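You operate a simulated robot arm through the tools that you are given. There is no shell and no other tool. Be economical: measure what you need, move in short steps, check, and stop when the job is done.

The job below is to be done with a simulated two-armed robot. You get a single attempt, and the scene is never put back.

## Task
Wipe up the spill on the top of the check bench with the blue cloth and put it back.

It is judged by the outcome, as a careful person would: the job done as asked, and still so three seconds after it is handed in. It fails if anything else is knocked over, pushed out of place, dropped, spilled or broken. Flat cloth is picked up by pressing the open fingertips on it (5 to 10 N) and closing them slowly along it; thin cloth reads only 2 to 8 mm in the jaws.

## Robot
Two 7-joint arms with two-finger parallel grippers on one trunk, on a base that drives. Base frame: it is fixed to the floor where the robot stands at the start and does not move with it; the origin is under the middle of the robot, x ahead of it, y to its left, z up; the surface under the hand at the start is at about z = 0.88. Units: m, degrees, N and s.
The left shoulder is at the start at [0.05, 0.168, 1.132], the right one opposite. With the tool pointing down near the work surface each hand reaches from about 0.22 to 0.66 m from the robot's upright axis, wherever it stands, measured 20 degrees to its own side. Payload 1.57 kg a hand.
The tool frame of a hand sits at the grasp point between the pads (the TCP): z along the fingers, y along the line on which they close. The tips reach 0.03 m beyond it. Largest opening 0.08 m; finger width 0.017, thickness 0.012; the body of the gripper, 0.04 by 0.082 m, starts 0.08 m behind the TCP.
Orientation is that of the tool frame in the base frame, as [roll, pitch, yaw] about the fixed x, y, z axes, in that order (R = Rz(yaw) Ry(pitch) Rx(roll)). With the fingers straight down and closing along the base's y, the tool's x points along the base's -x, its y along +y and its z along -z.

## Interface
- The arms move only by the tool nudge_tool. It takes "left_deltas", "right_deltas" or both (then of equal length, played together; a hand with none holds still); each is a list of rows, each an object (a shift or turn left out is 0, a gripper value left out holds the last) with "translation": the shift along the tool's x, y, z in units of 200 mm (1.0 is 200 mm), a list of three; "angular": the turn, a rotation vector about the tool's x, y, z in units of 45 degrees (1.0 is 45 degrees), a list of three; "grip": the opening in per cent of the stroke, from 0 (shut) to 100 (fully open). In form: [{"translation": [dx, dy, dz], "angular": [ax, ay, az], "grip": grip}, ...]. A call has 1 to 8 rows; each row is the pose to reach, as a shift and turn from the pose commanded when the call began, along the tool's axes at that moment. A call with a number of a shift or a turn outside -1 to 1 is refused whole. Rows are played at 5 a second. More than 0.05 m and 8.6 degrees between two rows, or a gripper value outside its range, and nothing of the call is played. A pose out of reach is approached as far as the arm can. The call stops where the force on the tool passes 40 N (or 10 N more than at its start, if that is more) or the arm is blocked; 0.2 s more then pass. The fingers move at their own pace (about 0.045 m/s each) and stop on an object; they squeeze with about 42 N. The grip force told is the motor's: it shows also when the fingers shut on nothing. Time passes only in rows, and 0.2 s behind the last, so rows that repeat a pose let the fingers close. It gives the time, the measured TCP pose, the force on the tool (base axes), the opening and the grip force at its end, in the units of the frame above (readings bear some noise), with the torque about the TCP (base axes, N m) and any sound that the robot's microphone picked up.
- Cameras (640 x 400 px; columns grow to the right, rows downward): "scene" is now at [0.1146, 0.0394, 1.3335]; the picture's right is [0.47, -0.88, 0.00], its down [-0.59, -0.31, -0.75] and it looks along [0.66, 0.35, -0.66] (base axes); focal length 262 px, centre (320, 200). "left" rides on the left gripper at [0.072, 0.007, -0.122] in its tool frame; the picture's right is [-0.09, 1.00, 0.00], its down [-0.84, -0.08, -0.54] and it looks along [-0.54, -0.05, 0.84] (tool axes); focal length 238 px, centre (320, 200). "right" rides on the right gripper at [0.072, -0.007, -0.122] in its tool frame; the picture's right is [0.09, 1.00, 0.00], its down [-0.84, 0.08, -0.54] and it looks along [-0.54, 0.05, 0.84] (tool axes); focal length 238 px, centre (320, 200). There is no depth. A picture from a camera that has moved, and an enlarged one, comes with that camera's place and axes in the base frame and with its lens.
- snapshot(camera): a new picture of that camera. No time passes.
- raise_lower(by): slides the trunk up (or, below 0, down) by that many m; the arms and the scene camera ride with it, the base frame stays. It gives what a move gives, with no picture.
- base_move(legs): drives the robot by 1 to 6 legs, each [ahead, left, turn to the left] in m, m and degrees, along the robot's own axes; the way and the turn of a leg run together, so that a leg with both is an arc; at most 1.5 m and 180 degrees a leg. The arms and the cameras ride along, it lands a little off, and it stops where it bumps. It gives what a move gives.
- turn_head(pan, tilt): turns the head with the scene camera to pan (to the left, within 80 degrees either way) and tilt (down, from -29 to 69), counted from straight ahead of the robot. It gives what a move gives.
- zoom(camera, box): a new picture of the part [left, top, right, bottom] of that camera's present view, enlarged. No time passes.
- finish_job(): hands the job in; it is judged then, once.

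Go step by step. Nothing tells you exact positions but the pictures and the camera data: compare them with the known pose of the tool, close in by small moves and look again before you grip or let go. The budget is 120 turns and 92 pictures, counting those below and the enlarged ones. Unless the task says otherwise, let go and move clear before handing in, and close with one line.

The tools are called after "Emit:" as name(argument=value, ...) on one line, values as JSON. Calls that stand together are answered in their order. nudge_tool: Moves the arms, as the interface text tells. Its arguments: {"type":"object","properties":{"left_deltas":{"type":"array","items":{"type":"object","properties":{"translation":{"type":"array","items":{"type":"number"}},"angular":{"type":"array","items":{"type":"number"}},"grip":{"type":"number"}}}},"right_deltas":{"type":"array","items":{"type":"object","properties":{"translation":{"type":"array","items":{"type":"number"}},"angular":{"type":"array","items":{"type":"number"}},"grip":{"type":"number"}}}}},"required":[]} The other tools are called the same way: raise_lower (by) slides the trunk up or down; base_move (legs) drives the base; turn_head (pan, tilt) turns the head that bears the scene camera; snapshot (camera) takes a picture; zoom (camera, box) takes an enlarged picture of a part of a camera's view; finish_job () hands the job in.

At the start:

```text
clock: 0.0
left_eef_pos: [0.3014, 0.4392, 1.101]
left_ee_rot: [180.0, 0.2, 180.0]
left_force: [-0.3, 0.1, 0.4]
left_moment: [0.01, -0.02, 0.02]
left_gripper_width: 0.0799
left_grip_force: 0.1
right_eef_pos: [0.3442, 0.0502, 1.1496]
right_ee_rot: [-179.9, 0.0, 180.0]
right_force: [0.1, -0.3, 0.6]
right_moment: [-0.01, 0.0, 0.0]
right_gripper_width: 0.0799
right_grip_force: 0.1
trunk travel left (down, up): [-0.3, 0.143]
robot x, y, heading: [-0.0006, 0.0008, -0.0]
head pan, tilt: [27.8, 41.5]
```

scene: 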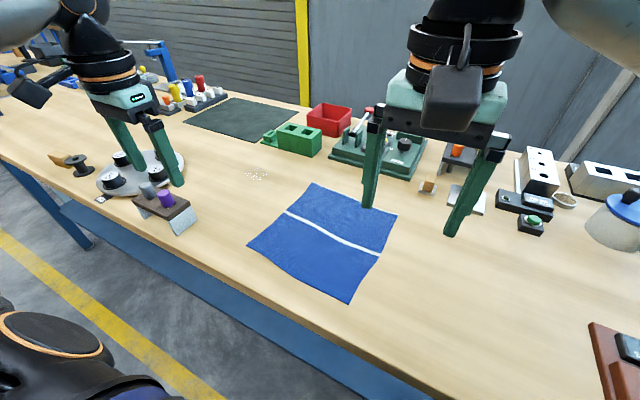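
right: 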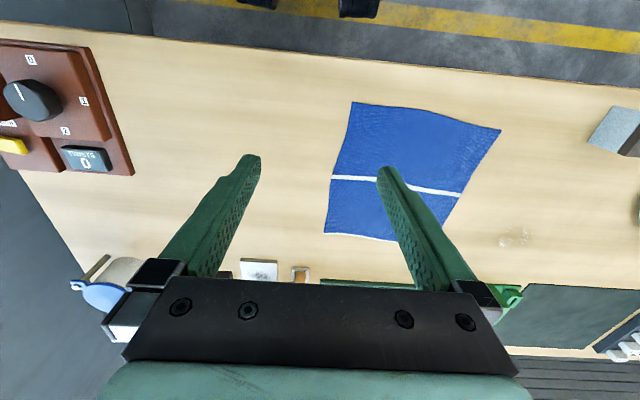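
left: 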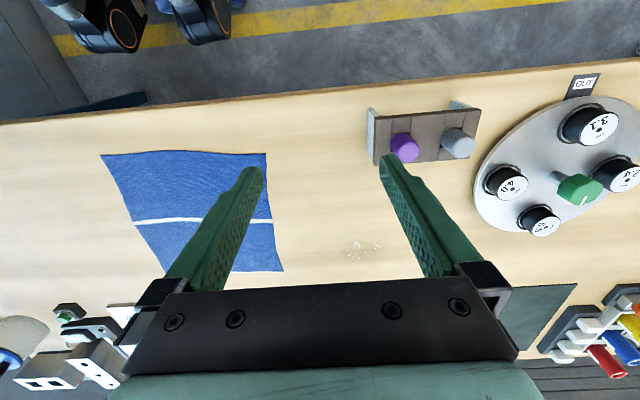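

I see a flat blue cloth centred near (0.49, 0.22) and a pale spill near (0.59, 0.50). First I'll look closer at the spill and the rest of the bench.

Emit:
zoom(camera="scene", box=[180, 100, 420, 310])

Emit:
zoom(camera="left", box=[270, 180, 450, 300])

Emit:
turn_head(pan=60, tilt=30)

Emit:
snapshot(camera="scene")

Emit:
turn_head(pan=-40, tilt=35)

Emit:
snapshot(camera="scene")

```text
1.90 times, centred on (300, 205) of scene
camera zoom: at [0.1146, 0.0394, 1.3335], right [0.47, -0.88, 0.0], down [-0.59, -0.31, -0.75], along [0.66, 0.35, -0.66], focal length 499 px, centre (358, 190)
```

zoom: 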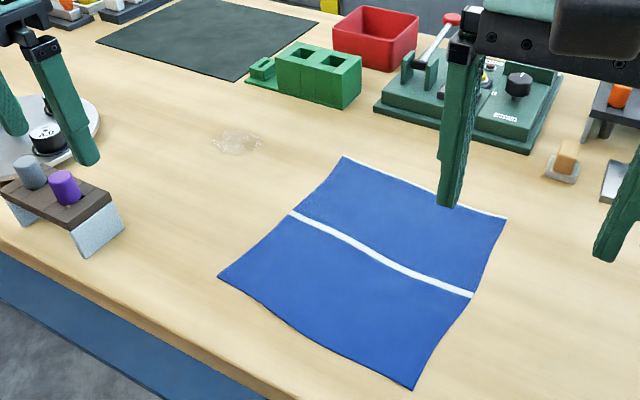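

```text
3.33 times, centred on (360, 240) of left
camera zoom: at [0.2295, 0.4456, 1.2231], right [0.09, 1.0, 0.0], down [0.84, -0.08, 0.54], along [0.54, -0.05, -0.84], focal length 794 px, centre (187, 67)
```

zoom: 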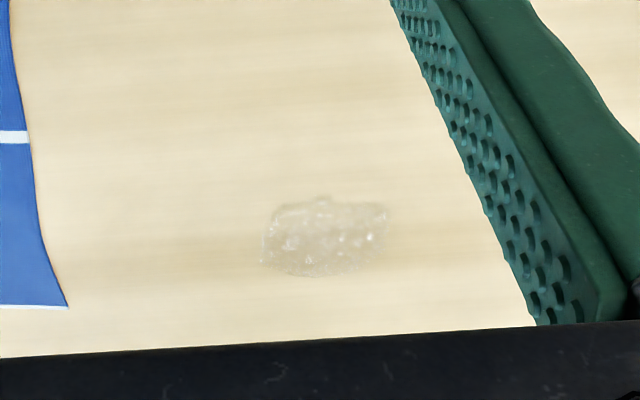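

```text
clock: 1.0
left_eef_pos: [0.3011, 0.4392, 1.1015]
left_ee_rot: [179.9, 0.1, -179.9]
left_force: [-0.5, 0.1, 0.5]
left_moment: [0.02, 0.03, -0.01]
left_gripper_width: 0.08
left_grip_force: 0.1
right_eef_pos: [0.3444, 0.0513, 1.15]
right_ee_rot: [179.9, 0.0, 180.0]
right_force: [-0.7, 0.8, -0.4]
right_moment: [0.0, 0.0, -0.04]
right_gripper_width: 0.0798
right_grip_force: 0.0
trunk travel left (down, up): [-0.3, 0.143]
robot x, y, heading: [-0.0019, 0.0016, -0.4]
head pan, tilt: [60.0, 30.0]
```

```text
86 pictures are left
camera scene: at [0.0856, 0.0785, 1.3509], right [0.87, -0.5, 0.0], down [-0.25, -0.43, -0.87], along [0.43, 0.75, -0.5], focal length 262 px, centre (320, 200)
```

scene: 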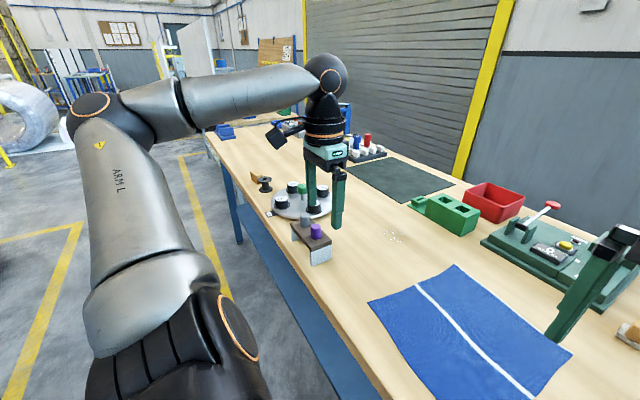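

```text
clock: 2.7
left_eef_pos: [0.3017, 0.4396, 1.1013]
left_ee_rot: [180.0, 0.1, -179.9]
left_force: [-1.0, -0.5, 0.0]
left_moment: [-0.04, 0.01, -0.02]
left_gripper_width: 0.08
left_grip_force: 0.0
right_eef_pos: [0.344, 0.05, 1.1497]
right_ee_rot: [180.0, 0.0, 179.9]
right_force: [0.3, -0.7, 0.9]
right_moment: [0.0, -0.02, 0.02]
right_gripper_width: 0.08
right_grip_force: 0.0
trunk travel left (down, up): [-0.3, 0.143]
robot x, y, heading: [0.0018, 0.001, 0.1]
head pan, tilt: [-40.0, 35.0]
```

```text
85 pictures are left
camera scene: at [0.1078, -0.0564, 1.3432], right [-0.64, -0.77, 0.0], down [-0.44, 0.37, -0.82], along [0.63, -0.53, -0.57], focal length 262 px, centre (320, 200)
```

scene: 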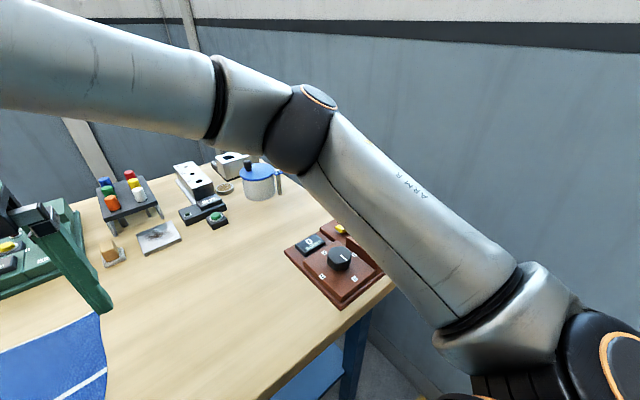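

This is the only bench with a spill: about 8x7 cm, centred near (0.578, 0.496), which is beyond the left hand's reach from here. I'll move the right hand aside, shift the base left, and look again.

Emit:
nudge_tool(right_deltas=[{"translation": [0, -0.2, 0]}, {"translation": [0, -0.4, 0]}, {"translation": [0, -0.6, 0]}, {"translation": [0, -0.8, 0]}, {"translation": [0, -1, 0]}])

Emit:
base_move(legs=[[0, 0.22, 0]])

Emit:
turn_head(pan=10, tilt=50)

Emit:
snapshot(camera="scene")

```text
clock: 3.9
left_eef_pos: [0.3019, 0.439, 1.1018]
left_ee_rot: [179.9, 0.1, -179.9]
left_force: [0.3, -1.0, -0.4]
left_moment: [0.0, 0.01, -0.02]
left_gripper_width: 0.0799
left_grip_force: 0.0
right_eef_pos: [0.3438, -0.15, 1.1499]
right_ee_rot: [-180.0, 0.0, -180.0]
right_force: [0.1, -0.2, 0.0]
right_moment: [0.03, -0.02, -0.02]
right_gripper_width: 0.08
right_grip_force: 0.1
trunk travel left (down, up): [-0.3, 0.143]
robot x, y, heading: [0.0022, -0.0032, 0.1]
head pan, tilt: [-40.0, 35.0]
```

```text
clock: 6.5
left_eef_pos: [0.3017, 0.6589, 1.1028]
left_ee_rot: [179.9, 0.1, -179.7]
left_force: [-0.9, 0.4, 0.2]
left_moment: [-0.04, -0.02, -0.01]
left_gripper_width: 0.0799
left_grip_force: 0.0
right_eef_pos: [0.3457, 0.0696, 1.1489]
right_ee_rot: [180.0, 0.0, -179.9]
right_force: [0.2, 0.3, -0.1]
right_moment: [0.01, -0.02, -0.02]
right_gripper_width: 0.08
right_grip_force: 0.0
trunk travel left (down, up): [-0.3, 0.143]
robot x, y, heading: [0.0004, 0.2154, 0.3]
head pan, tilt: [-40.0, 35.0]
```

```text
clock: 7.7
left_eef_pos: [0.3007, 0.6577, 1.1016]
left_ee_rot: [-180.0, 0.1, -179.9]
left_force: [-0.3, 0.5, 0.6]
left_moment: [-0.01, 0.0, -0.01]
left_gripper_width: 0.0802
left_grip_force: 0.0
right_eef_pos: [0.3445, 0.0694, 1.1491]
right_ee_rot: [-180.0, 0.0, -179.9]
right_force: [-0.2, 0.1, 0.0]
right_moment: [-0.04, 0.02, 0.01]
right_gripper_width: 0.08
right_grip_force: 0.0
trunk travel left (down, up): [-0.3, 0.143]
robot x, y, heading: [-0.002, 0.2181, 0.1]
head pan, tilt: [10.0, 50.0]
```

```text
84 pictures are left
camera scene: at [0.116, 0.232, 1.3215], right [0.17, -0.98, 0.0], down [-0.75, -0.13, -0.64], along [0.63, 0.11, -0.77], focal length 262 px, centre (320, 200)
```

scene: 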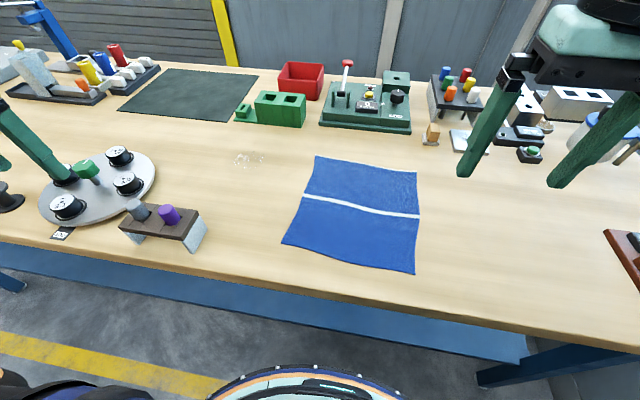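

Both views agree on positions: left edge of the cloth at about (0.485, 0.33), spill at (0.577, 0.496). I'll bring the left hand over and turn it so it closes along base x, then grip close to that edge.

Emit:
nudge_tool(left_deltas=[{"translation": [-0.125, -0.125, 0], "angular": [0, 0, -0.125]}, {"translation": [-0.25, -0.25, 0], "angular": [0, 0, -0.25]}, {"translation": [-0.375, -0.375, 0], "angular": [0, 0, -0.375]}, {"translation": [-0.5, -0.5, 0], "angular": [0, 0, -0.5]}, {"translation": [-0.625, -0.625, 0], "angular": [0, 0, -0.625]}, {"translation": [-0.75, -0.75, 0], "angular": [0, 0, -0.75]}, {"translation": [-0.875, -0.875, 0], "angular": [0, 0, -0.875]}, {"translation": [-1, -1, 0], "angular": [0, 0, -1]}])

Emit:
nudge_tool(left_deltas=[{"angular": [0, 0, -0.167]}, {"angular": [0, 0, -0.333]}, {"angular": [0, 0, -0.5]}, {"angular": [0, 0, -0.667]}, {"angular": [0, 0, -0.833]}, {"angular": [0, 0, -1]}])

```text
clock: 9.4
left_eef_pos: [0.5034, 0.4595, 1.1004]
left_ee_rot: [179.8, 0.0, -134.7]
left_force: [-0.4, -0.2, 0.2]
left_moment: [-0.01, 0.02, 0.0]
left_gripper_width: 0.08
left_grip_force: 0.0
right_eef_pos: [0.3455, 0.0699, 1.1505]
right_ee_rot: [179.9, -0.3, -180.0]
right_force: [0.3, -0.2, 0.6]
right_moment: [0.01, -0.03, -0.03]
right_gripper_width: 0.08
right_grip_force: 0.0
trunk travel left (down, up): [-0.3, 0.143]
robot x, y, heading: [-0.0023, 0.2172, 0.3]
head pan, tilt: [10.0, 50.0]
```

```text
clock: 10.8
left_eef_pos: [0.5004, 0.4592, 1.1013]
left_ee_rot: [-179.9, 0.1, -89.7]
left_force: [0.1, -0.7, 0.1]
left_moment: [0.04, 0.02, 0.01]
left_gripper_width: 0.0801
left_grip_force: 0.0
right_eef_pos: [0.3441, 0.0695, 1.15]
right_ee_rot: [-180.0, 0.0, -179.9]
right_force: [-0.3, 0.5, -0.4]
right_moment: [-0.03, 0.01, -0.05]
right_gripper_width: 0.08
right_grip_force: 0.0
trunk travel left (down, up): [-0.3, 0.143]
robot x, y, heading: [-0.0016, 0.2202, -0.0]
head pan, tilt: [10.0, 50.0]
```

Emit:
nudge_tool(left_deltas=[{"translation": [0.14, 0, 0.1]}, {"translation": [0.28, 0, 0.2]}, {"translation": [0.42, 0, 0.35]}, {"translation": [0.56, 0, 0.5]}, {"translation": [0.705, 0, 0.65]}, {"translation": [0.705, 0, 0.75]}, {"translation": [0.705, 0, 0.8]}])

Emit:
snapshot(camera="left")

Emit:
snapshot(camera="scene")

```text
clock: 12.4
left_eef_pos: [0.4568, 0.3753, 0.9573]
left_ee_rot: [-179.8, 0.0, -89.8]
left_force: [-0.4, -0.3, -0.4]
left_moment: [0.0, -0.01, 0.02]
left_gripper_width: 0.0799
left_grip_force: 0.0
left hand out of reach, approached as far as the arm can: row 2, 3, 4, 5, 6, 7
right_eef_pos: [0.3457, 0.07, 1.1498]
right_ee_rot: [180.0, 0.1, -179.9]
right_force: [-0.3, -0.5, 0.2]
right_moment: [-0.01, 0.0, 0.0]
right_gripper_width: 0.08
right_grip_force: 0.1
trunk travel left (down, up): [-0.3, 0.143]
robot x, y, heading: [-0.0004, 0.2161, -0.1]
head pan, tilt: [10.0, 50.0]
```

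```text
83 pictures are left
camera left: at [0.4503, 0.3023, 1.0799], right [-1.0, 0.09, 0.0], down [0.07, 0.84, 0.54], along [0.05, 0.54, -0.84], focal length 238 px, centre (320, 200)
```

left: 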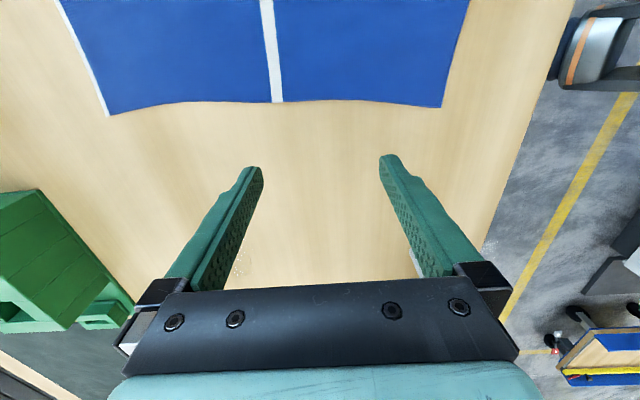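

```text
82 pictures are left
camera scene: at [0.116, 0.2321, 1.3215], right [0.17, -0.98, 0.0], down [-0.75, -0.13, -0.64], along [0.63, 0.11, -0.77], focal length 262 px, centre (320, 200)
```

scene: 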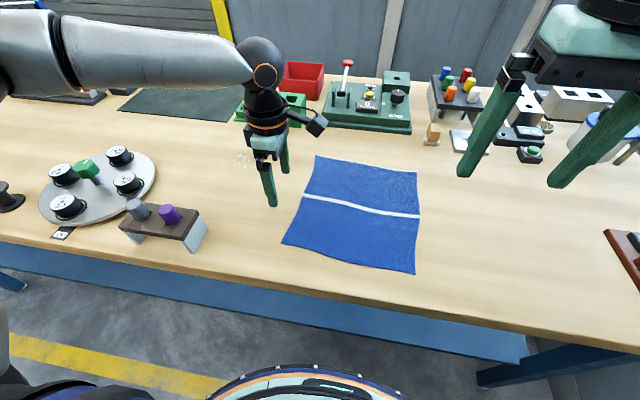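

This wrist orientation runs out of reach before the cloth edge. I'll raise the hand and try the opposite turn.

Emit:
nudge_tool(left_deltas=[{"translation": [0, 0, -0.15], "angular": [0, 0, 0.1]}, {"translation": [0, 0, -0.3], "angular": [0, 0, 0.25]}, {"translation": [0, 0, -0.45], "angular": [0, 0, 0.4]}, {"translation": [0, 0, -0.5], "angular": [0, 0, 0.55]}, {"translation": [0, 0, -0.5], "angular": [0, 0, 0.7]}, {"translation": [0, 0, -0.5], "angular": [0, 0, 0.85]}, {"translation": [0, 0, -0.5], "angular": [0, 0, 1]}])

Emit:
nudge_tool(left_deltas=[{"angular": [0, 0, 0.167]}, {"angular": [0, 0, 0.333]}, {"angular": [0, 0, 0.5]}, {"angular": [0, 0, 0.667]}, {"angular": [0, 0, 0.833]}, {"angular": [0, 0, 1]}])

Emit:
nudge_tool(left_deltas=[{"angular": [0, 0, 0.167]}, {"angular": [0, 0, 0.333]}, {"angular": [0, 0, 0.5]}, {"angular": [0, 0, 0.667]}, {"angular": [0, 0, 0.833]}, {"angular": [0, 0, 1]}])

Emit:
nudge_tool(left_deltas=[{"angular": [0, 0, 0.167]}, {"angular": [0, 0, 0.333]}, {"angular": [0, 0, 0.5]}, {"angular": [0, 0, 0.667]}, {"angular": [0, 0, 0.833]}, {"angular": [0, 0, 1]}])

```text
clock: 14.1
left_eef_pos: [0.4585, 0.3754, 1.058]
left_ee_rot: [-180.0, 0.1, -134.9]
left_force: [-0.2, 0.2, -0.5]
left_moment: [0.02, 0.0, -0.01]
left_gripper_width: 0.0798
left_grip_force: 0.0
right_eef_pos: [0.3452, 0.07, 1.1491]
right_ee_rot: [179.9, 0.0, -179.9]
right_force: [-0.5, -0.2, -0.4]
right_moment: [-0.02, -0.03, 0.03]
right_gripper_width: 0.0802
right_grip_force: 0.0
trunk travel left (down, up): [-0.3, 0.143]
robot x, y, heading: [0.0008, 0.2195, 0.3]
head pan, tilt: [10.0, 50.0]
```

```text
clock: 15.4
left_eef_pos: [0.4585, 0.3764, 1.0583]
left_ee_rot: [179.9, 0.1, 180.0]
left_force: [0.4, 0.8, -0.5]
left_moment: [0.04, 0.01, 0.0]
left_gripper_width: 0.0801
left_grip_force: 0.0
right_eef_pos: [0.3456, 0.069, 1.1493]
right_ee_rot: [-179.9, 0.0, -179.9]
right_force: [-0.6, 0.8, 0.4]
right_moment: [-0.01, 0.01, 0.03]
right_gripper_width: 0.0799
right_grip_force: 0.0
trunk travel left (down, up): [-0.3, 0.143]
robot x, y, heading: [0.0001, 0.2186, 0.1]
head pan, tilt: [10.0, 50.0]
```

```text
clock: 16.9
left_eef_pos: [0.4594, 0.3767, 1.057]
left_ee_rot: [180.0, 0.0, 135.0]
left_force: [0.1, 0.4, 0.0]
left_moment: [-0.05, 0.03, -0.01]
left_gripper_width: 0.0801
left_grip_force: 0.0
right_eef_pos: [0.3439, 0.069, 1.1488]
right_ee_rot: [179.9, -0.1, -179.9]
right_force: [0.5, 0.3, 0.2]
right_moment: [-0.01, 0.02, 0.0]
right_gripper_width: 0.0801
right_grip_force: 0.1
trunk travel left (down, up): [-0.3, 0.143]
robot x, y, heading: [-0.002, 0.2155, 0.2]
head pan, tilt: [10.0, 50.0]
```

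```text
clock: 18.2
left_eef_pos: [0.4584, 0.3763, 1.057]
left_ee_rot: [179.8, 0.0, 90.0]
left_force: [0.0, 0.6, 0.2]
left_moment: [0.01, 0.01, 0.01]
left_gripper_width: 0.0802
left_grip_force: 0.0
right_eef_pos: [0.3447, 0.0701, 1.1488]
right_ee_rot: [180.0, -0.1, -179.9]
right_force: [0.2, -0.4, -0.5]
right_moment: [0.05, 0.02, -0.05]
right_gripper_width: 0.0801
right_grip_force: 0.0
trunk travel left (down, up): [-0.3, 0.143]
robot x, y, heading: [-0.0007, 0.2175, -0.1]
head pan, tilt: [10.0, 50.0]
```

Now the tool's x is base +y and its y is base +x. I'll move to just above the cloth's left edge.

Emit:
nudge_tool(left_deltas=[{"translation": [-0.1, 0.07, 0.1]}, {"translation": [-0.2, 0.14, 0.2]}, {"translation": [-0.305, 0.21, 0.35]}, {"translation": [-0.305, 0.21, 0.48]}, {"translation": [-0.305, 0.21, 0.58]}])

Emit:
snapshot(camera="left")

Emit:
snapshot(camera="scene")

```text
clock: 19.4
left_eef_pos: [0.4559, 0.374, 0.9563]
left_ee_rot: [179.8, -0.1, 90.1]
left_force: [-0.7, 0.8, 0.0]
left_moment: [-0.01, 0.02, 0.01]
left_gripper_width: 0.08
left_grip_force: 0.0
left hand out of reach, approached as far as the arm can: row 1, 2, 3, 4, 5
right_eef_pos: [0.3444, 0.0709, 1.1507]
right_ee_rot: [-180.0, 0.0, -179.9]
right_force: [0.8, 0.0, -0.5]
right_moment: [0.0, -0.02, 0.02]
right_gripper_width: 0.0801
right_grip_force: 0.1
trunk travel left (down, up): [-0.3, 0.143]
robot x, y, heading: [0.0016, 0.2202, -0.0]
head pan, tilt: [10.0, 50.0]
```

```text
81 pictures are left
camera left: at [0.4623, 0.446, 1.0778], right [1.0, -0.09, 0.0], down [-0.08, -0.84, 0.54], along [-0.05, -0.54, -0.84], focal length 238 px, centre (320, 200)
```

left: 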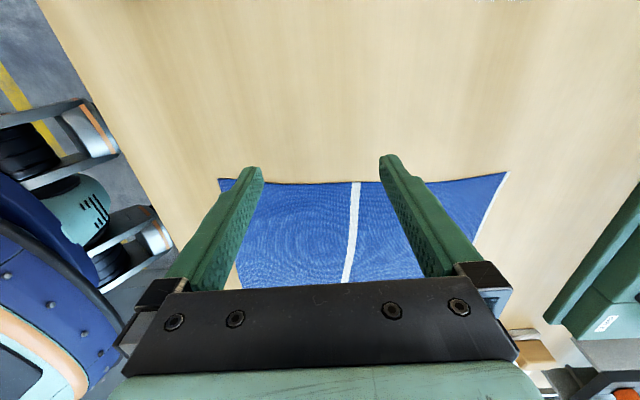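

```text
80 pictures are left
camera scene: at [0.116, 0.2322, 1.3214], right [0.17, -0.98, 0.0], down [-0.75, -0.13, -0.64], along [0.63, 0.11, -0.77], focal length 262 px, centre (320, 200)
```

scene: 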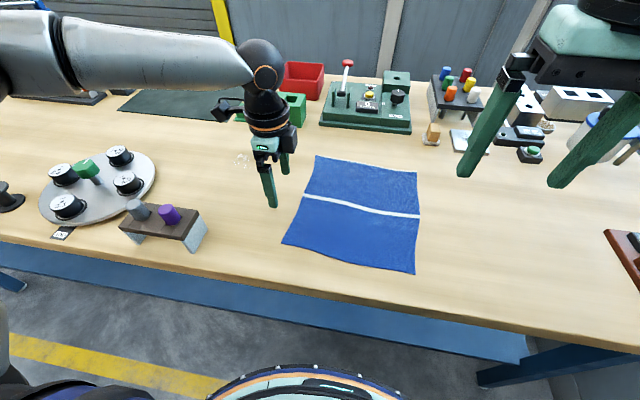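

The stop comes at the same spot with both wrist turns, so it's the arm's inward limit, not the wrist. Turning the base 15° to the right should put both cloth edge and spill within the left hand's range.

Emit:
base_move(legs=[[0, 0, -15]])

Emit:
turn_head(pan=25, tilt=50)

Emit:
snapshot(camera="scene")

```text
clock: 20.7
left_eef_pos: [0.4804, 0.2505, 0.9563]
left_ee_rot: [179.8, 0.0, 75.2]
left_force: [0.1, 0.9, 0.3]
left_moment: [-0.02, -0.02, 0.01]
left_gripper_width: 0.0802
left_grip_force: 0.1
right_eef_pos: [0.2926, -0.014, 1.1495]
right_ee_rot: [180.0, 0.0, 165.1]
right_force: [-0.7, -0.3, 0.2]
right_moment: [0.03, 0.0, -0.04]
right_gripper_width: 0.0799
right_grip_force: 0.0
trunk travel left (down, up): [-0.3, 0.143]
robot x, y, heading: [0.0013, 0.2193, -14.9]
head pan, tilt: [10.0, 50.0]
```

```text
clock: 21.5
left_eef_pos: [0.481, 0.251, 0.9559]
left_ee_rot: [179.9, 0.0, 75.2]
left_force: [-0.8, -0.8, -0.4]
left_moment: [0.05, -0.01, 0.0]
left_gripper_width: 0.0798
left_grip_force: 0.1
right_eef_pos: [0.2951, -0.0146, 1.1489]
right_ee_rot: [-180.0, 0.0, 165.1]
right_force: [0.2, 0.0, 0.2]
right_moment: [-0.01, -0.01, 0.0]
right_gripper_width: 0.0799
right_grip_force: 0.1
trunk travel left (down, up): [-0.3, 0.143]
robot x, y, heading: [-0.0026, 0.2198, -15.3]
head pan, tilt: [25.0, 50.0]
```

```text
79 pictures are left
camera scene: at [0.1146, 0.2217, 1.3214], right [0.17, -0.98, 0.0], down [-0.75, -0.13, -0.64], along [0.63, 0.11, -0.77], focal length 262 px, centre (320, 200)
```

scene: 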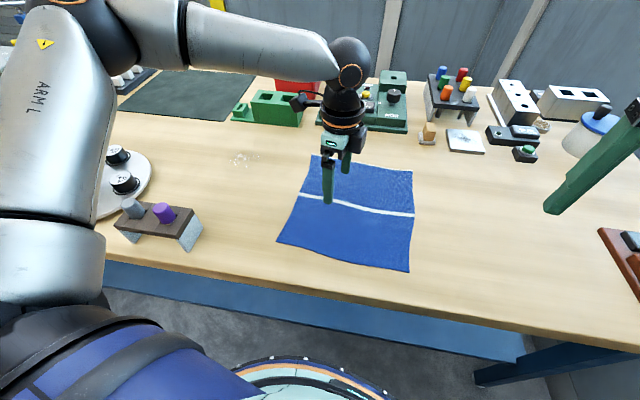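

Emit:
nudge_tool(left_deltas=[{"translation": [0.17, 0.007, 0], "angular": [0, 0, -0.167]}, {"translation": [0.335, 0.014, 0], "angular": [0, 0, -0.333]}, {"translation": [0.335, 0.014, 0.1], "angular": [0, 0, -0.333]}])

Emit:
snapshot(camera="left")

Emit:
snapshot(camera="scene")

```text
clock: 22.3
left_eef_pos: [0.501, 0.3151, 0.9364]
left_ee_rot: [179.9, -0.1, 90.1]
left_force: [-0.5, -0.1, 0.0]
left_moment: [-0.01, 0.0, 0.0]
left_gripper_width: 0.0804
left_grip_force: 0.1
right_eef_pos: [0.2941, -0.015, 1.149]
right_ee_rot: [180.0, 0.0, 165.0]
right_force: [0.4, -0.4, 0.7]
right_moment: [-0.01, 0.01, -0.02]
right_gripper_width: 0.08
right_grip_force: 0.0
trunk travel left (down, up): [-0.3, 0.143]
robot x, y, heading: [0.0003, 0.2168, -14.8]
head pan, tilt: [25.0, 50.0]
```

```text
78 pictures are left
camera left: at [0.5068, 0.3867, 1.0589], right [1.0, -0.09, 0.0], down [-0.08, -0.84, 0.54], along [-0.05, -0.54, -0.84], focal length 238 px, centre (320, 200)
```

left: 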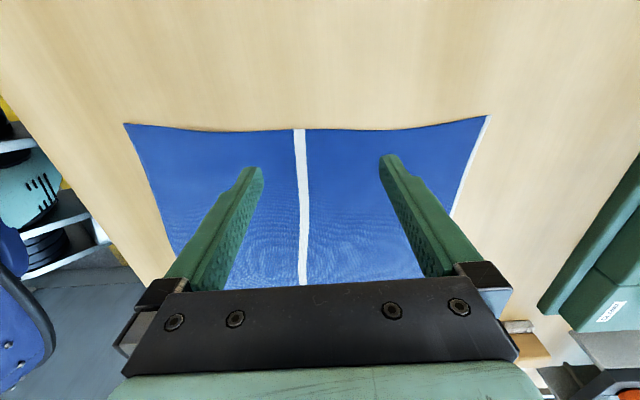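

```text
77 pictures are left
camera scene: at [0.1148, 0.2216, 1.3214], right [0.18, -0.98, 0.0], down [-0.75, -0.13, -0.64], along [0.63, 0.11, -0.77], focal length 262 px, centre (320, 200)
```

scene: 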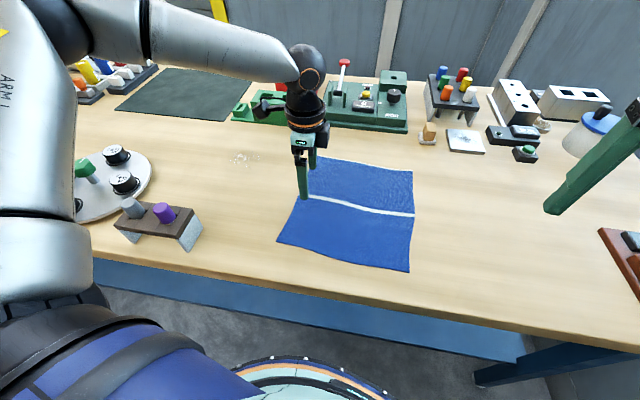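

The fingertips sit about 1.5–2 cm inside the cloth's left edge. I'll lower until contact.

Emit:
nudge_tool(left_deltas=[{"translation": [0, 0, 0.06]}, {"translation": [0, 0, 0.11]}, {"translation": [0, 0, 0.115]}])

```text
clock: 23.1
left_eef_pos: [0.5021, 0.3167, 0.9125]
left_ee_rot: [179.9, 0.0, 90.1]
left_force: [0.7, 1.2, -0.5]
left_moment: [0.03, -0.01, -0.04]
left_gripper_width: 0.08
left_grip_force: 0.1
right_eef_pos: [0.2948, -0.015, 1.1486]
right_ee_rot: [-179.9, -0.1, 165.1]
right_force: [-0.5, 0.0, 0.0]
right_moment: [-0.02, 0.0, -0.04]
right_gripper_width: 0.0802
right_grip_force: 0.1
trunk travel left (down, up): [-0.3, 0.143]
robot x, y, heading: [0.0009, 0.218, -14.9]
head pan, tilt: [25.0, 50.0]
```

Emit:
nudge_tool(left_deltas=[{"translation": [0, 0, 0.01]}, {"translation": [0, 0, 0.01]}])

Emit:
nudge_tool(left_deltas=[{"translation": [0, 0, 0.01]}, {"translation": [0, 0, 0.01]}])

```text
clock: 23.7
left_eef_pos: [0.5008, 0.3156, 0.9102]
left_ee_rot: [179.8, 0.0, 90.3]
left_force: [-0.7, -0.4, 4.6]
left_moment: [-0.02, 0.09, 0.02]
left_gripper_width: 0.08
left_grip_force: 0.1
right_eef_pos: [0.2944, -0.0149, 1.1497]
right_ee_rot: [180.0, 0.0, 165.1]
right_force: [-0.1, -0.2, -0.1]
right_moment: [0.01, -0.02, 0.02]
right_gripper_width: 0.0801
right_grip_force: 0.0
trunk travel left (down, up): [-0.3, 0.143]
robot x, y, heading: [-0.0014, 0.2191, -15.0]
head pan, tilt: [25.0, 50.0]
```

```text
clock: 24.3
left_eef_pos: [0.5005, 0.3156, 0.9109]
left_ee_rot: [179.6, 0.1, 90.2]
left_force: [-0.2, 3.8, 20.5]
left_moment: [0.15, 0.87, -0.16]
left_gripper_width: 0.0799
left_grip_force: 0.1
right_eef_pos: [0.2924, -0.0136, 1.1508]
right_ee_rot: [-179.9, 0.1, 165.0]
right_force: [-1.0, 0.1, 0.4]
right_moment: [0.01, 0.0, -0.01]
right_gripper_width: 0.0798
right_grip_force: 0.1
trunk travel left (down, up): [-0.3, 0.143]
robot x, y, heading: [-0.0003, 0.218, -14.9]
head pan, tilt: [25.0, 50.0]
```

Contact is at TCP z of about 0.911 and it's pressing 20 N; I'll back off to about 8 N and close slowly.

Emit:
nudge_tool(left_deltas=[{"translation": [0, 0, -0.0075], "grip": 100}, {"translation": [0, 0, -0.0075], "grip": 92}, {"translation": [0, 0, -0.0075], "grip": 85}, {"translation": [0, 0, -0.0075], "grip": 78}, {"translation": [0, 0, -0.0075], "grip": 71}, {"translation": [0, 0, -0.0075], "grip": 64}, {"translation": [0, 0, -0.0075], "grip": 57}, {"translation": [0, 0, -0.0075], "grip": 50}])

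Emit:
snapshot(camera="left")

```text
clock: 26.1
left_eef_pos: [0.5005, 0.3157, 0.9113]
left_ee_rot: [179.8, -0.1, 90.2]
left_force: [-0.4, -0.4, 11.1]
left_moment: [0.07, 0.11, -0.01]
left_gripper_width: 0.0406
left_grip_force: 0.5
right_eef_pos: [0.2936, -0.0155, 1.1488]
right_ee_rot: [-179.9, 0.0, 165.2]
right_force: [0.0, 0.9, 0.6]
right_moment: [0.02, 0.01, 0.0]
right_gripper_width: 0.0801
right_grip_force: 0.2
trunk travel left (down, up): [-0.3, 0.143]
robot x, y, heading: [0.0009, 0.2196, -14.9]
head pan, tilt: [25.0, 50.0]
```

```text
76 pictures are left
camera left: at [0.5064, 0.3871, 1.0333], right [1.0, -0.09, 0.0], down [-0.08, -0.84, 0.54], along [-0.04, -0.54, -0.84], focal length 238 px, centre (320, 200)
```

left: 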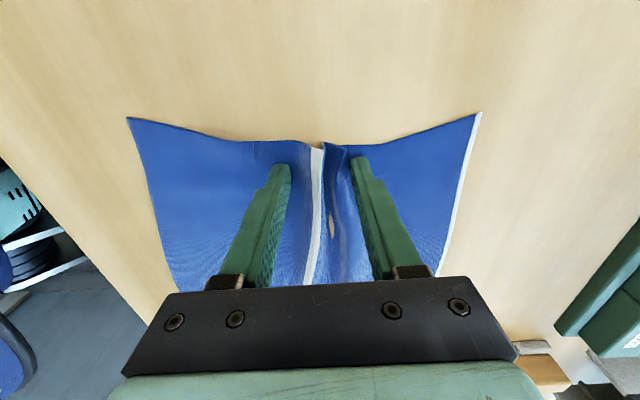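

The cloth is gathering between the fingers as it should. I'll close the rest of the way.

Emit:
nudge_tool(left_deltas=[{"grip": 43}, {"grip": 36}, {"grip": 29}, {"grip": 22}, {"grip": 15}, {"grip": 8}, {"grip": 0}, {"grip": 0}])

Emit:
snapshot(camera="left")

```text
clock: 27.9
left_eef_pos: [0.501, 0.3162, 0.9112]
left_ee_rot: [179.8, 0.0, 90.1]
left_force: [2.0, -1.4, 11.0]
left_moment: [0.06, -0.07, 0.01]
left_gripper_width: 0.0035
left_grip_force: 24.8
right_eef_pos: [0.2932, -0.0147, 1.1501]
right_ee_rot: [-180.0, 0.0, 165.2]
right_force: [-0.4, -0.9, -0.1]
right_moment: [0.06, -0.02, 0.01]
right_gripper_width: 0.08
right_grip_force: 0.1
trunk travel left (down, up): [-0.3, 0.143]
robot x, y, heading: [0.0007, 0.2135, -14.9]
head pan, tilt: [25.0, 50.0]
```

```text
75 pictures are left
camera left: at [0.5067, 0.3871, 1.0333], right [1.0, -0.09, 0.0], down [-0.08, -0.84, 0.54], along [-0.04, -0.54, -0.84], focal length 238 px, centre (320, 200)
```

left: 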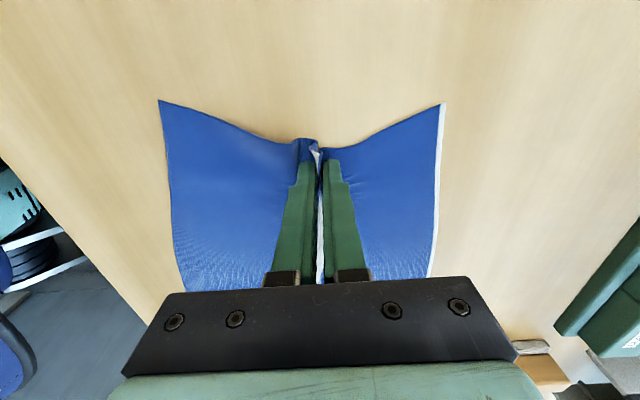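

Held (3.5 mm in the jaws). I'll drag it along the bench toward the near side of the spill with light contact.

Emit:
nudge_tool(left_deltas=[{"translation": [0.1, 0.06, -0.003]}, {"translation": [0.2, 0.12, -0.003]}, {"translation": [0.3, 0.18, -0.003]}, {"translation": [0.4, 0.24, -0.003]}, {"translation": [0.5, 0.3, -0.003]}, {"translation": [0.55, 0.36, -0.003]}])

Emit:
snapshot(camera="left")

Emit:
snapshot(camera="scene")

```text
clock: 29.3
left_eef_pos: [0.5727, 0.4272, 0.9126]
left_ee_rot: [179.8, 0.0, 90.3]
left_force: [-1.0, -1.2, 3.5]
left_moment: [0.02, 0.0, 0.01]
left_gripper_width: 0.0036
left_grip_force: 24.5
right_eef_pos: [0.2946, -0.0147, 1.1496]
right_ee_rot: [-180.0, 0.1, 165.1]
right_force: [0.6, 0.6, -0.1]
right_moment: [0.01, -0.01, -0.02]
right_gripper_width: 0.0799
right_grip_force: 0.0
trunk travel left (down, up): [-0.3, 0.143]
robot x, y, heading: [-0.0017, 0.2208, -14.9]
head pan, tilt: [25.0, 50.0]
```

```text
74 pictures are left
camera left: at [0.5786, 0.4983, 1.0335], right [1.0, -0.09, 0.0], down [-0.08, -0.84, 0.54], along [-0.05, -0.54, -0.84], focal length 238 px, centre (320, 200)
```

left: 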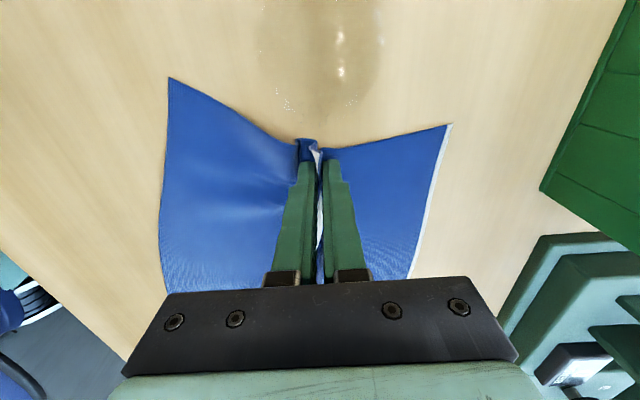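

```text
73 pictures are left
camera scene: at [0.1142, 0.2216, 1.3215], right [0.18, -0.98, 0.0], down [-0.75, -0.13, -0.64], along [0.63, 0.11, -0.77], focal length 262 px, centre (320, 200)
```

scene: 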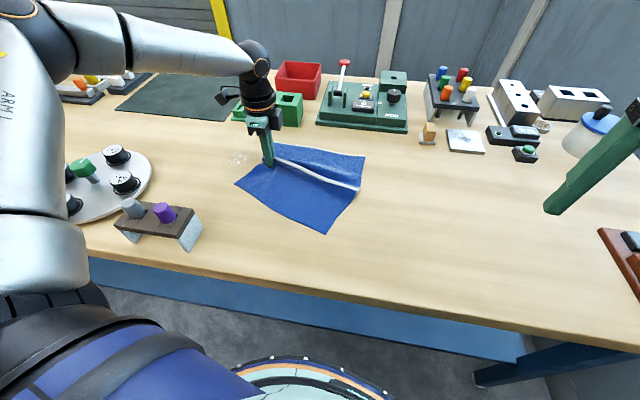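

The flat cloth follows nicely; the spill is just ahead at x 0.54–0.61, y 0.46–0.53. Now I'll wipe over it with more pressure.

Emit:
nudge_tool(left_deltas=[{"translation": [0.1, 0, 0.004]}, {"translation": [0.2, 0, 0.004]}, {"translation": [0.3, 0, 0.004]}, {"translation": [0.4, 0, 0.004]}, {"translation": [0.5, 0, 0.004]}, {"translation": [0.6, 0, 0.004]}, {"translation": [0.65, 0, 0.004]}])

Emit:
snapshot(camera="scene")

Emit:
snapshot(camera="left")

```text
clock: 30.9
left_eef_pos: [0.5725, 0.555, 0.9116]
left_ee_rot: [179.8, -0.1, 90.2]
left_force: [1.2, -2.1, 4.3]
left_moment: [-0.03, 0.0, 0.0]
left_gripper_width: 0.0032
left_grip_force: 24.4
right_eef_pos: [0.2947, -0.0134, 1.1482]
right_ee_rot: [180.0, 0.0, 165.1]
right_force: [0.7, 0.5, -0.5]
right_moment: [0.0, 0.01, 0.0]
right_gripper_width: 0.0801
right_grip_force: 0.1
trunk travel left (down, up): [-0.3, 0.143]
robot x, y, heading: [0.0019, 0.2148, -15.0]
head pan, tilt: [25.0, 50.0]
```

```text
72 pictures are left
camera scene: at [0.1142, 0.2214, 1.3215], right [0.18, -0.98, 0.0], down [-0.75, -0.13, -0.64], along [0.63, 0.11, -0.77], focal length 262 px, centre (320, 200)
```

scene: 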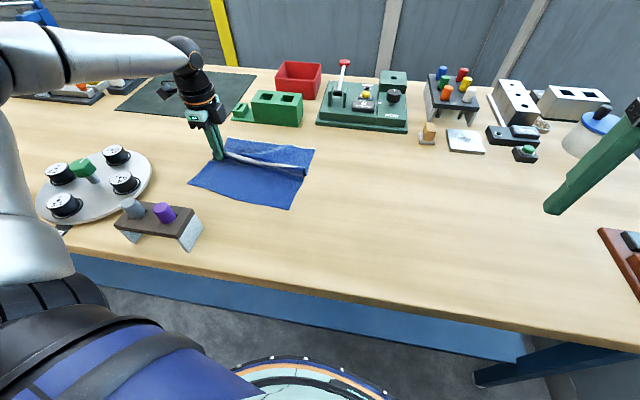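

```text
71 pictures are left
camera left: at [0.5782, 0.6275, 1.0335], right [1.0, -0.09, 0.0], down [-0.08, -0.84, 0.54], along [-0.05, -0.54, -0.84], focal length 238 px, centre (320, 200)
```

left: 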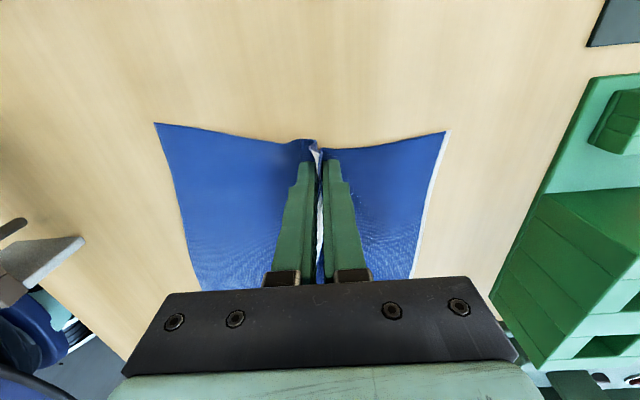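

Spill is fully under the cloth. I'll rub back and forth over the full width of it with light pressure.

Emit:
nudge_tool(left_deltas=[{"translation": [-0.1, 0.15, 0.006]}, {"translation": [-0.3, 0.15, 0.006]}, {"translation": [-0.48, 0.15, 0.006]}, {"translation": [-0.48, 0, 0.006]}, {"translation": [-0.48, -0.15, 0.006]}, {"translation": [-0.3, -0.15, 0.006]}, {"translation": [-0.1, -0.13, 0.006]}, {"translation": [0, 0, 0.006]}])

Emit:
nudge_tool(left_deltas=[{"translation": [-0.2, 0.06, 0]}, {"translation": [-0.4, 0.06, 0]}, {"translation": [-0.48, 0.04, 0]}, {"translation": [-0.4, -0.06, 0]}, {"translation": [-0.2, -0.06, 0]}, {"translation": [0, 0, 0]}, {"translation": [0.1, 0, 0]}])

Emit:
snapshot(camera="scene")

Emit:
snapshot(camera="left")

```text
clock: 32.7
left_eef_pos: [0.5701, 0.5541, 0.9116]
left_ee_rot: [180.0, -0.1, 90.2]
left_force: [-4.5, -2.8, 11.8]
left_moment: [-0.04, 0.11, 0.03]
left_gripper_width: 0.0033
left_grip_force: 24.1
right_eef_pos: [0.2924, -0.0154, 1.1497]
right_ee_rot: [179.8, 0.0, 165.1]
right_force: [-0.1, -0.4, 0.4]
right_moment: [0.02, -0.01, -0.02]
right_gripper_width: 0.0802
right_grip_force: 0.2
trunk travel left (down, up): [-0.3, 0.143]
robot x, y, heading: [-0.0013, 0.2214, -15.0]
head pan, tilt: [25.0, 50.0]
```

```text
clock: 34.3
left_eef_pos: [0.5716, 0.5729, 0.9108]
left_ee_rot: [179.8, 0.0, 90.1]
left_force: [-1.3, -7.5, 17.8]
left_moment: [-0.14, -0.02, 0.02]
left_gripper_width: 0.0031
left_grip_force: 23.7
right_eef_pos: [0.2935, -0.0159, 1.1501]
right_ee_rot: [179.9, 0.1, 165.2]
right_force: [0.3, 1.0, -0.7]
right_moment: [-0.01, 0.01, -0.01]
right_gripper_width: 0.08
right_grip_force: 0.1
trunk travel left (down, up): [-0.3, 0.143]
robot x, y, heading: [0.001, 0.2178, -15.0]
head pan, tilt: [25.0, 50.0]
```

```text
70 pictures are left
camera scene: at [0.1128, 0.22, 1.3217], right [0.18, -0.98, 0.0], down [-0.75, -0.13, -0.64], along [0.63, 0.11, -0.76], focal length 262 px, centre (320, 200)
```

scene: 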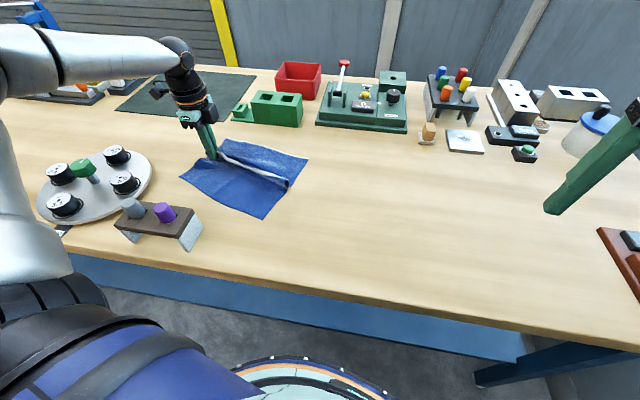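

```text
69 pictures are left
camera left: at [0.5769, 0.6444, 1.0333], right [1.0, -0.09, 0.01], down [-0.08, -0.84, 0.54], along [-0.04, -0.54, -0.84], focal length 238 px, centre (320, 200)
```

left: 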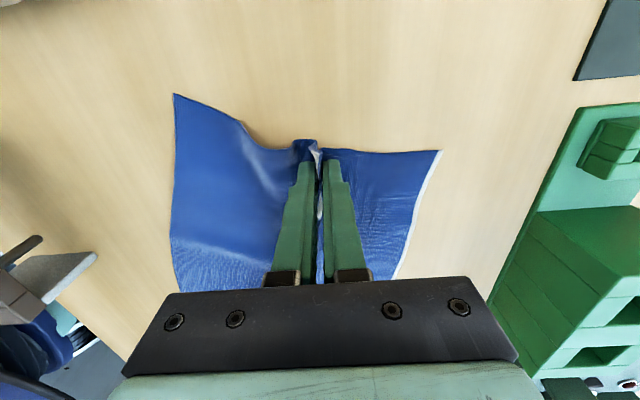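

I'll peek under the cloth by lifting the held edge up and back.

Emit:
nudge_tool(left_deltas=[{"translation": [0, 0, -0.15]}, {"translation": [-0.1, 0, -0.3]}, {"translation": [-0.25, 0, -0.45]}, {"translation": [-0.4, 0, -0.6]}, {"translation": [-0.5, 0, -0.7]}, {"translation": [-0.6, 0, -0.8]}])

Emit:
snapshot(camera="scene")

Emit:
snapshot(camera="left")

```text
clock: 35.7
left_eef_pos: [0.5713, 0.4536, 1.0704]
left_ee_rot: [179.9, 0.0, 90.2]
left_force: [0.1, 0.3, 0.1]
left_moment: [-0.01, 0.03, -0.01]
left_gripper_width: 0.0031
left_grip_force: 24.0
right_eef_pos: [0.294, -0.0147, 1.1492]
right_ee_rot: [179.9, 0.0, 165.0]
right_force: [0.0, 1.4, 0.9]
right_moment: [-0.01, -0.01, -0.01]
right_gripper_width: 0.0799
right_grip_force: 0.0
trunk travel left (down, up): [-0.3, 0.143]
robot x, y, heading: [-0.002, 0.216, -14.9]
head pan, tilt: [25.0, 50.0]
```

```text
68 pictures are left
camera scene: at [0.1145, 0.2214, 1.3214], right [0.18, -0.98, 0.0], down [-0.75, -0.13, -0.64], along [0.63, 0.11, -0.77], focal length 262 px, centre (320, 200)
```

scene: 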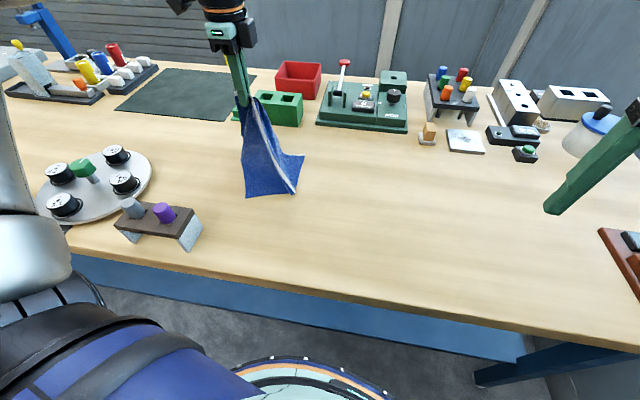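

```text
67 pictures are left
camera left: at [0.578, 0.5256, 1.1919], right [1.0, -0.09, 0.0], down [-0.08, -0.84, 0.54], along [-0.05, -0.54, -0.84], focal length 238 px, centre (320, 200)
```

left: 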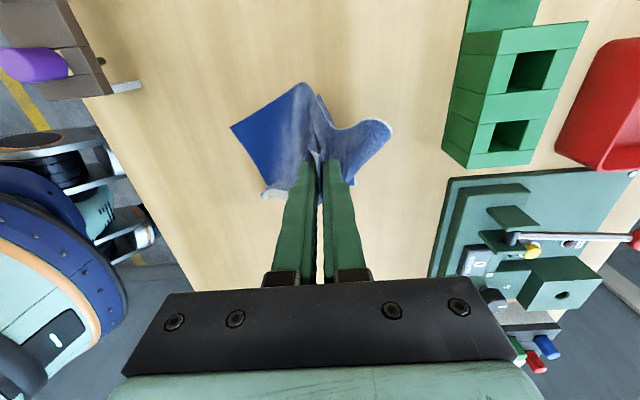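

The visible part looks clean, but the cloth still hides part of the spot. I'll shift back a bit more to see all of it.

Emit:
nudge_tool(left_deltas=[{"translation": [-0.15, 0, -0.1]}, {"translation": [-0.3, 0, -0.15]}, {"translation": [-0.4, 0, -0.15]}])

Emit:
zoom(camera="scene", box=[180, 60, 380, 230])

Emit:
snapshot(camera="left")

```text
clock: 36.5
left_eef_pos: [0.5725, 0.375, 1.0992]
left_ee_rot: [179.8, 0.0, 90.3]
left_force: [0.8, -0.1, -0.6]
left_moment: [0.0, -0.01, 0.01]
left_gripper_width: 0.0031
left_grip_force: 24.5
right_eef_pos: [0.2943, -0.014, 1.1485]
right_ee_rot: [180.0, 0.0, 165.0]
right_force: [0.1, 0.4, -0.4]
right_moment: [0.02, 0.01, 0.0]
right_gripper_width: 0.0801
right_grip_force: 0.1
trunk travel left (down, up): [-0.3, 0.143]
robot x, y, heading: [-0.0, 0.2181, -14.7]
head pan, tilt: [25.0, 50.0]
```

```text
2.35 times, centred on (280, 145) of scene
camera zoom: at [0.1147, 0.2215, 1.3214], right [0.18, -0.98, 0.0], down [-0.75, -0.13, -0.64], along [0.63, 0.11, -0.77], focal length 616 px, centre (414, 329)
```

zoom: 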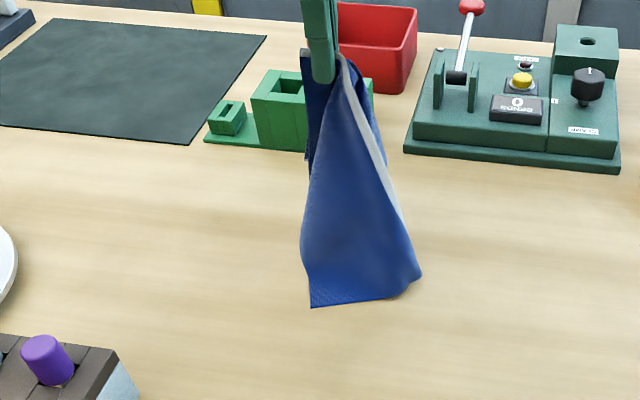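

```text
65 pictures are left
camera left: at [0.5784, 0.4458, 1.2219], right [1.0, -0.09, 0.0], down [-0.07, -0.84, 0.54], along [-0.05, -0.54, -0.84], focal length 238 px, centre (320, 200)
```

left: 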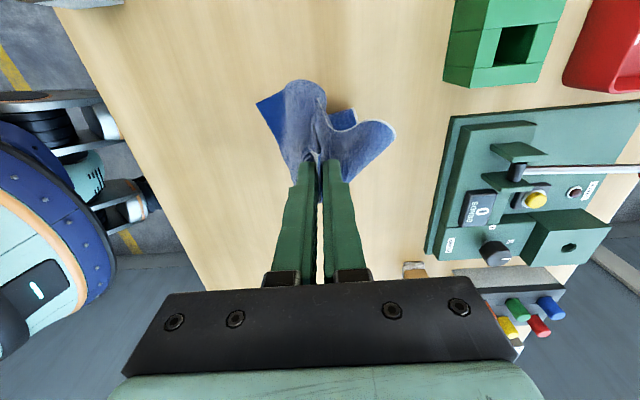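

The spot is wiped clean. To put the cloth back, I'll raise it clear, drive right so the left arm can reach, and lay it down from right edge to left at its old place.

Emit:
nudge_tool(left_deltas=[{"translation": [0, 0, -0.2]}, {"translation": [0, 0, -0.4]}])

Emit:
base_move(legs=[[0.05, -0.19, 0]])

Emit:
snapshot(camera="scene")

```text
clock: 37.1
left_eef_pos: [0.5722, 0.3754, 1.1775]
left_ee_rot: [-180.0, -0.1, 90.3]
left_force: [-0.3, 0.1, -0.7]
left_moment: [0.0, -0.01, 0.06]
left_gripper_width: 0.0032
left_grip_force: 24.8
right_eef_pos: [0.2952, -0.0142, 1.15]
right_ee_rot: [-179.9, 0.0, 165.1]
right_force: [0.3, -0.7, -0.6]
right_moment: [0.03, 0.02, 0.01]
right_gripper_width: 0.0801
right_grip_force: 0.1
trunk travel left (down, up): [-0.3, 0.143]
robot x, y, heading: [-0.0006, 0.2187, -14.9]
head pan, tilt: [25.0, 50.0]
```

```text
clock: 39.4
left_eef_pos: [0.5718, 0.1779, 1.1796]
left_ee_rot: [180.0, 0.1, 90.2]
left_force: [-0.5, 0.5, 0.3]
left_moment: [0.04, -0.03, 0.02]
left_gripper_width: 0.0035
left_grip_force: 24.4
right_eef_pos: [0.2928, -0.2112, 1.149]
right_ee_rot: [-180.0, 0.0, 165.0]
right_force: [0.4, -1.1, -0.9]
right_moment: [-0.02, 0.0, -0.02]
right_gripper_width: 0.08
right_grip_force: 0.0
trunk travel left (down, up): [-0.3, 0.143]
robot x, y, heading: [-0.003, 0.0226, -14.9]
head pan, tilt: [25.0, 50.0]
```

```text
64 pictures are left
camera scene: at [0.1136, 0.0251, 1.3214], right [0.17, -0.98, 0.0], down [-0.75, -0.13, -0.64], along [0.63, 0.11, -0.77], focal length 262 px, centre (320, 200)
```

scene: 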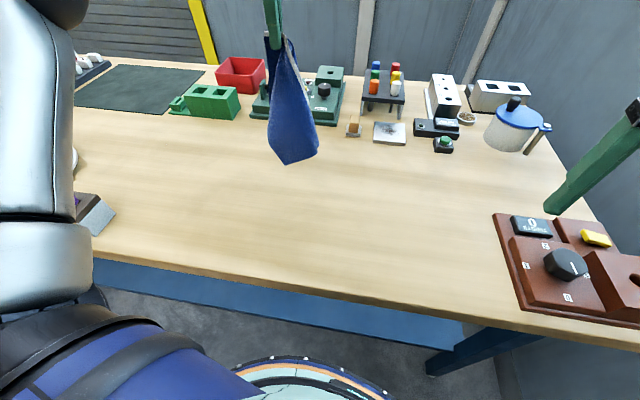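

Emit:
nudge_tool(left_deltas=[{"translation": [-0.1, -0.09, 0]}, {"translation": [-0.2, -0.18, 0]}, {"translation": [-0.3, -0.27, 0]}, {"translation": [-0.42, -0.36, 0]}, {"translation": [-0.42, -0.36, 0.1]}, {"translation": [-0.42, -0.36, 0.15]}])

Emit:
snapshot(camera="scene")

Emit:
snapshot(camera="left")

```text
clock: 40.8
left_eef_pos: [0.4991, 0.0939, 1.1489]
left_ee_rot: [179.9, -0.1, 90.2]
left_force: [-0.3, 0.2, -0.7]
left_moment: [0.01, -0.03, 0.05]
left_gripper_width: 0.0031
left_grip_force: 23.9
left hand out of reach, approached as far as the arm can: row 4
right_eef_pos: [0.2926, -0.2112, 1.1499]
right_ee_rot: [180.0, 0.0, 165.0]
right_force: [0.1, 0.7, -1.6]
right_moment: [0.05, -0.01, -0.03]
right_gripper_width: 0.0801
right_grip_force: 0.1
trunk travel left (down, up): [-0.3, 0.143]
robot x, y, heading: [-0.0031, 0.0205, -15.1]
head pan, tilt: [25.0, 50.0]
```

```text
63 pictures are left
camera scene: at [0.1134, 0.0255, 1.3215], right [0.17, -0.98, 0.0], down [-0.75, -0.13, -0.64], along [0.63, 0.11, -0.77], focal length 262 px, centre (320, 200)
```

scene: 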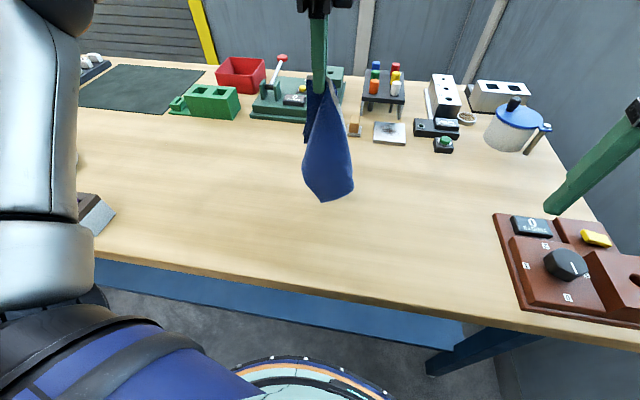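

```text
62 pictures are left
camera left: at [0.5055, 0.1651, 1.2711], right [1.0, -0.09, 0.0], down [-0.08, -0.84, 0.54], along [-0.05, -0.54, -0.84], focal length 238 px, centre (320, 200)
```

left: 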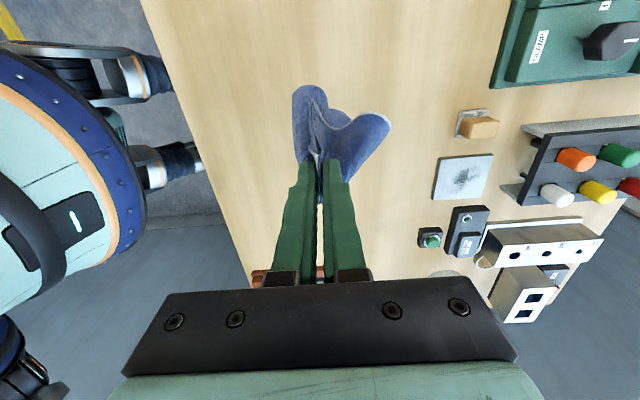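

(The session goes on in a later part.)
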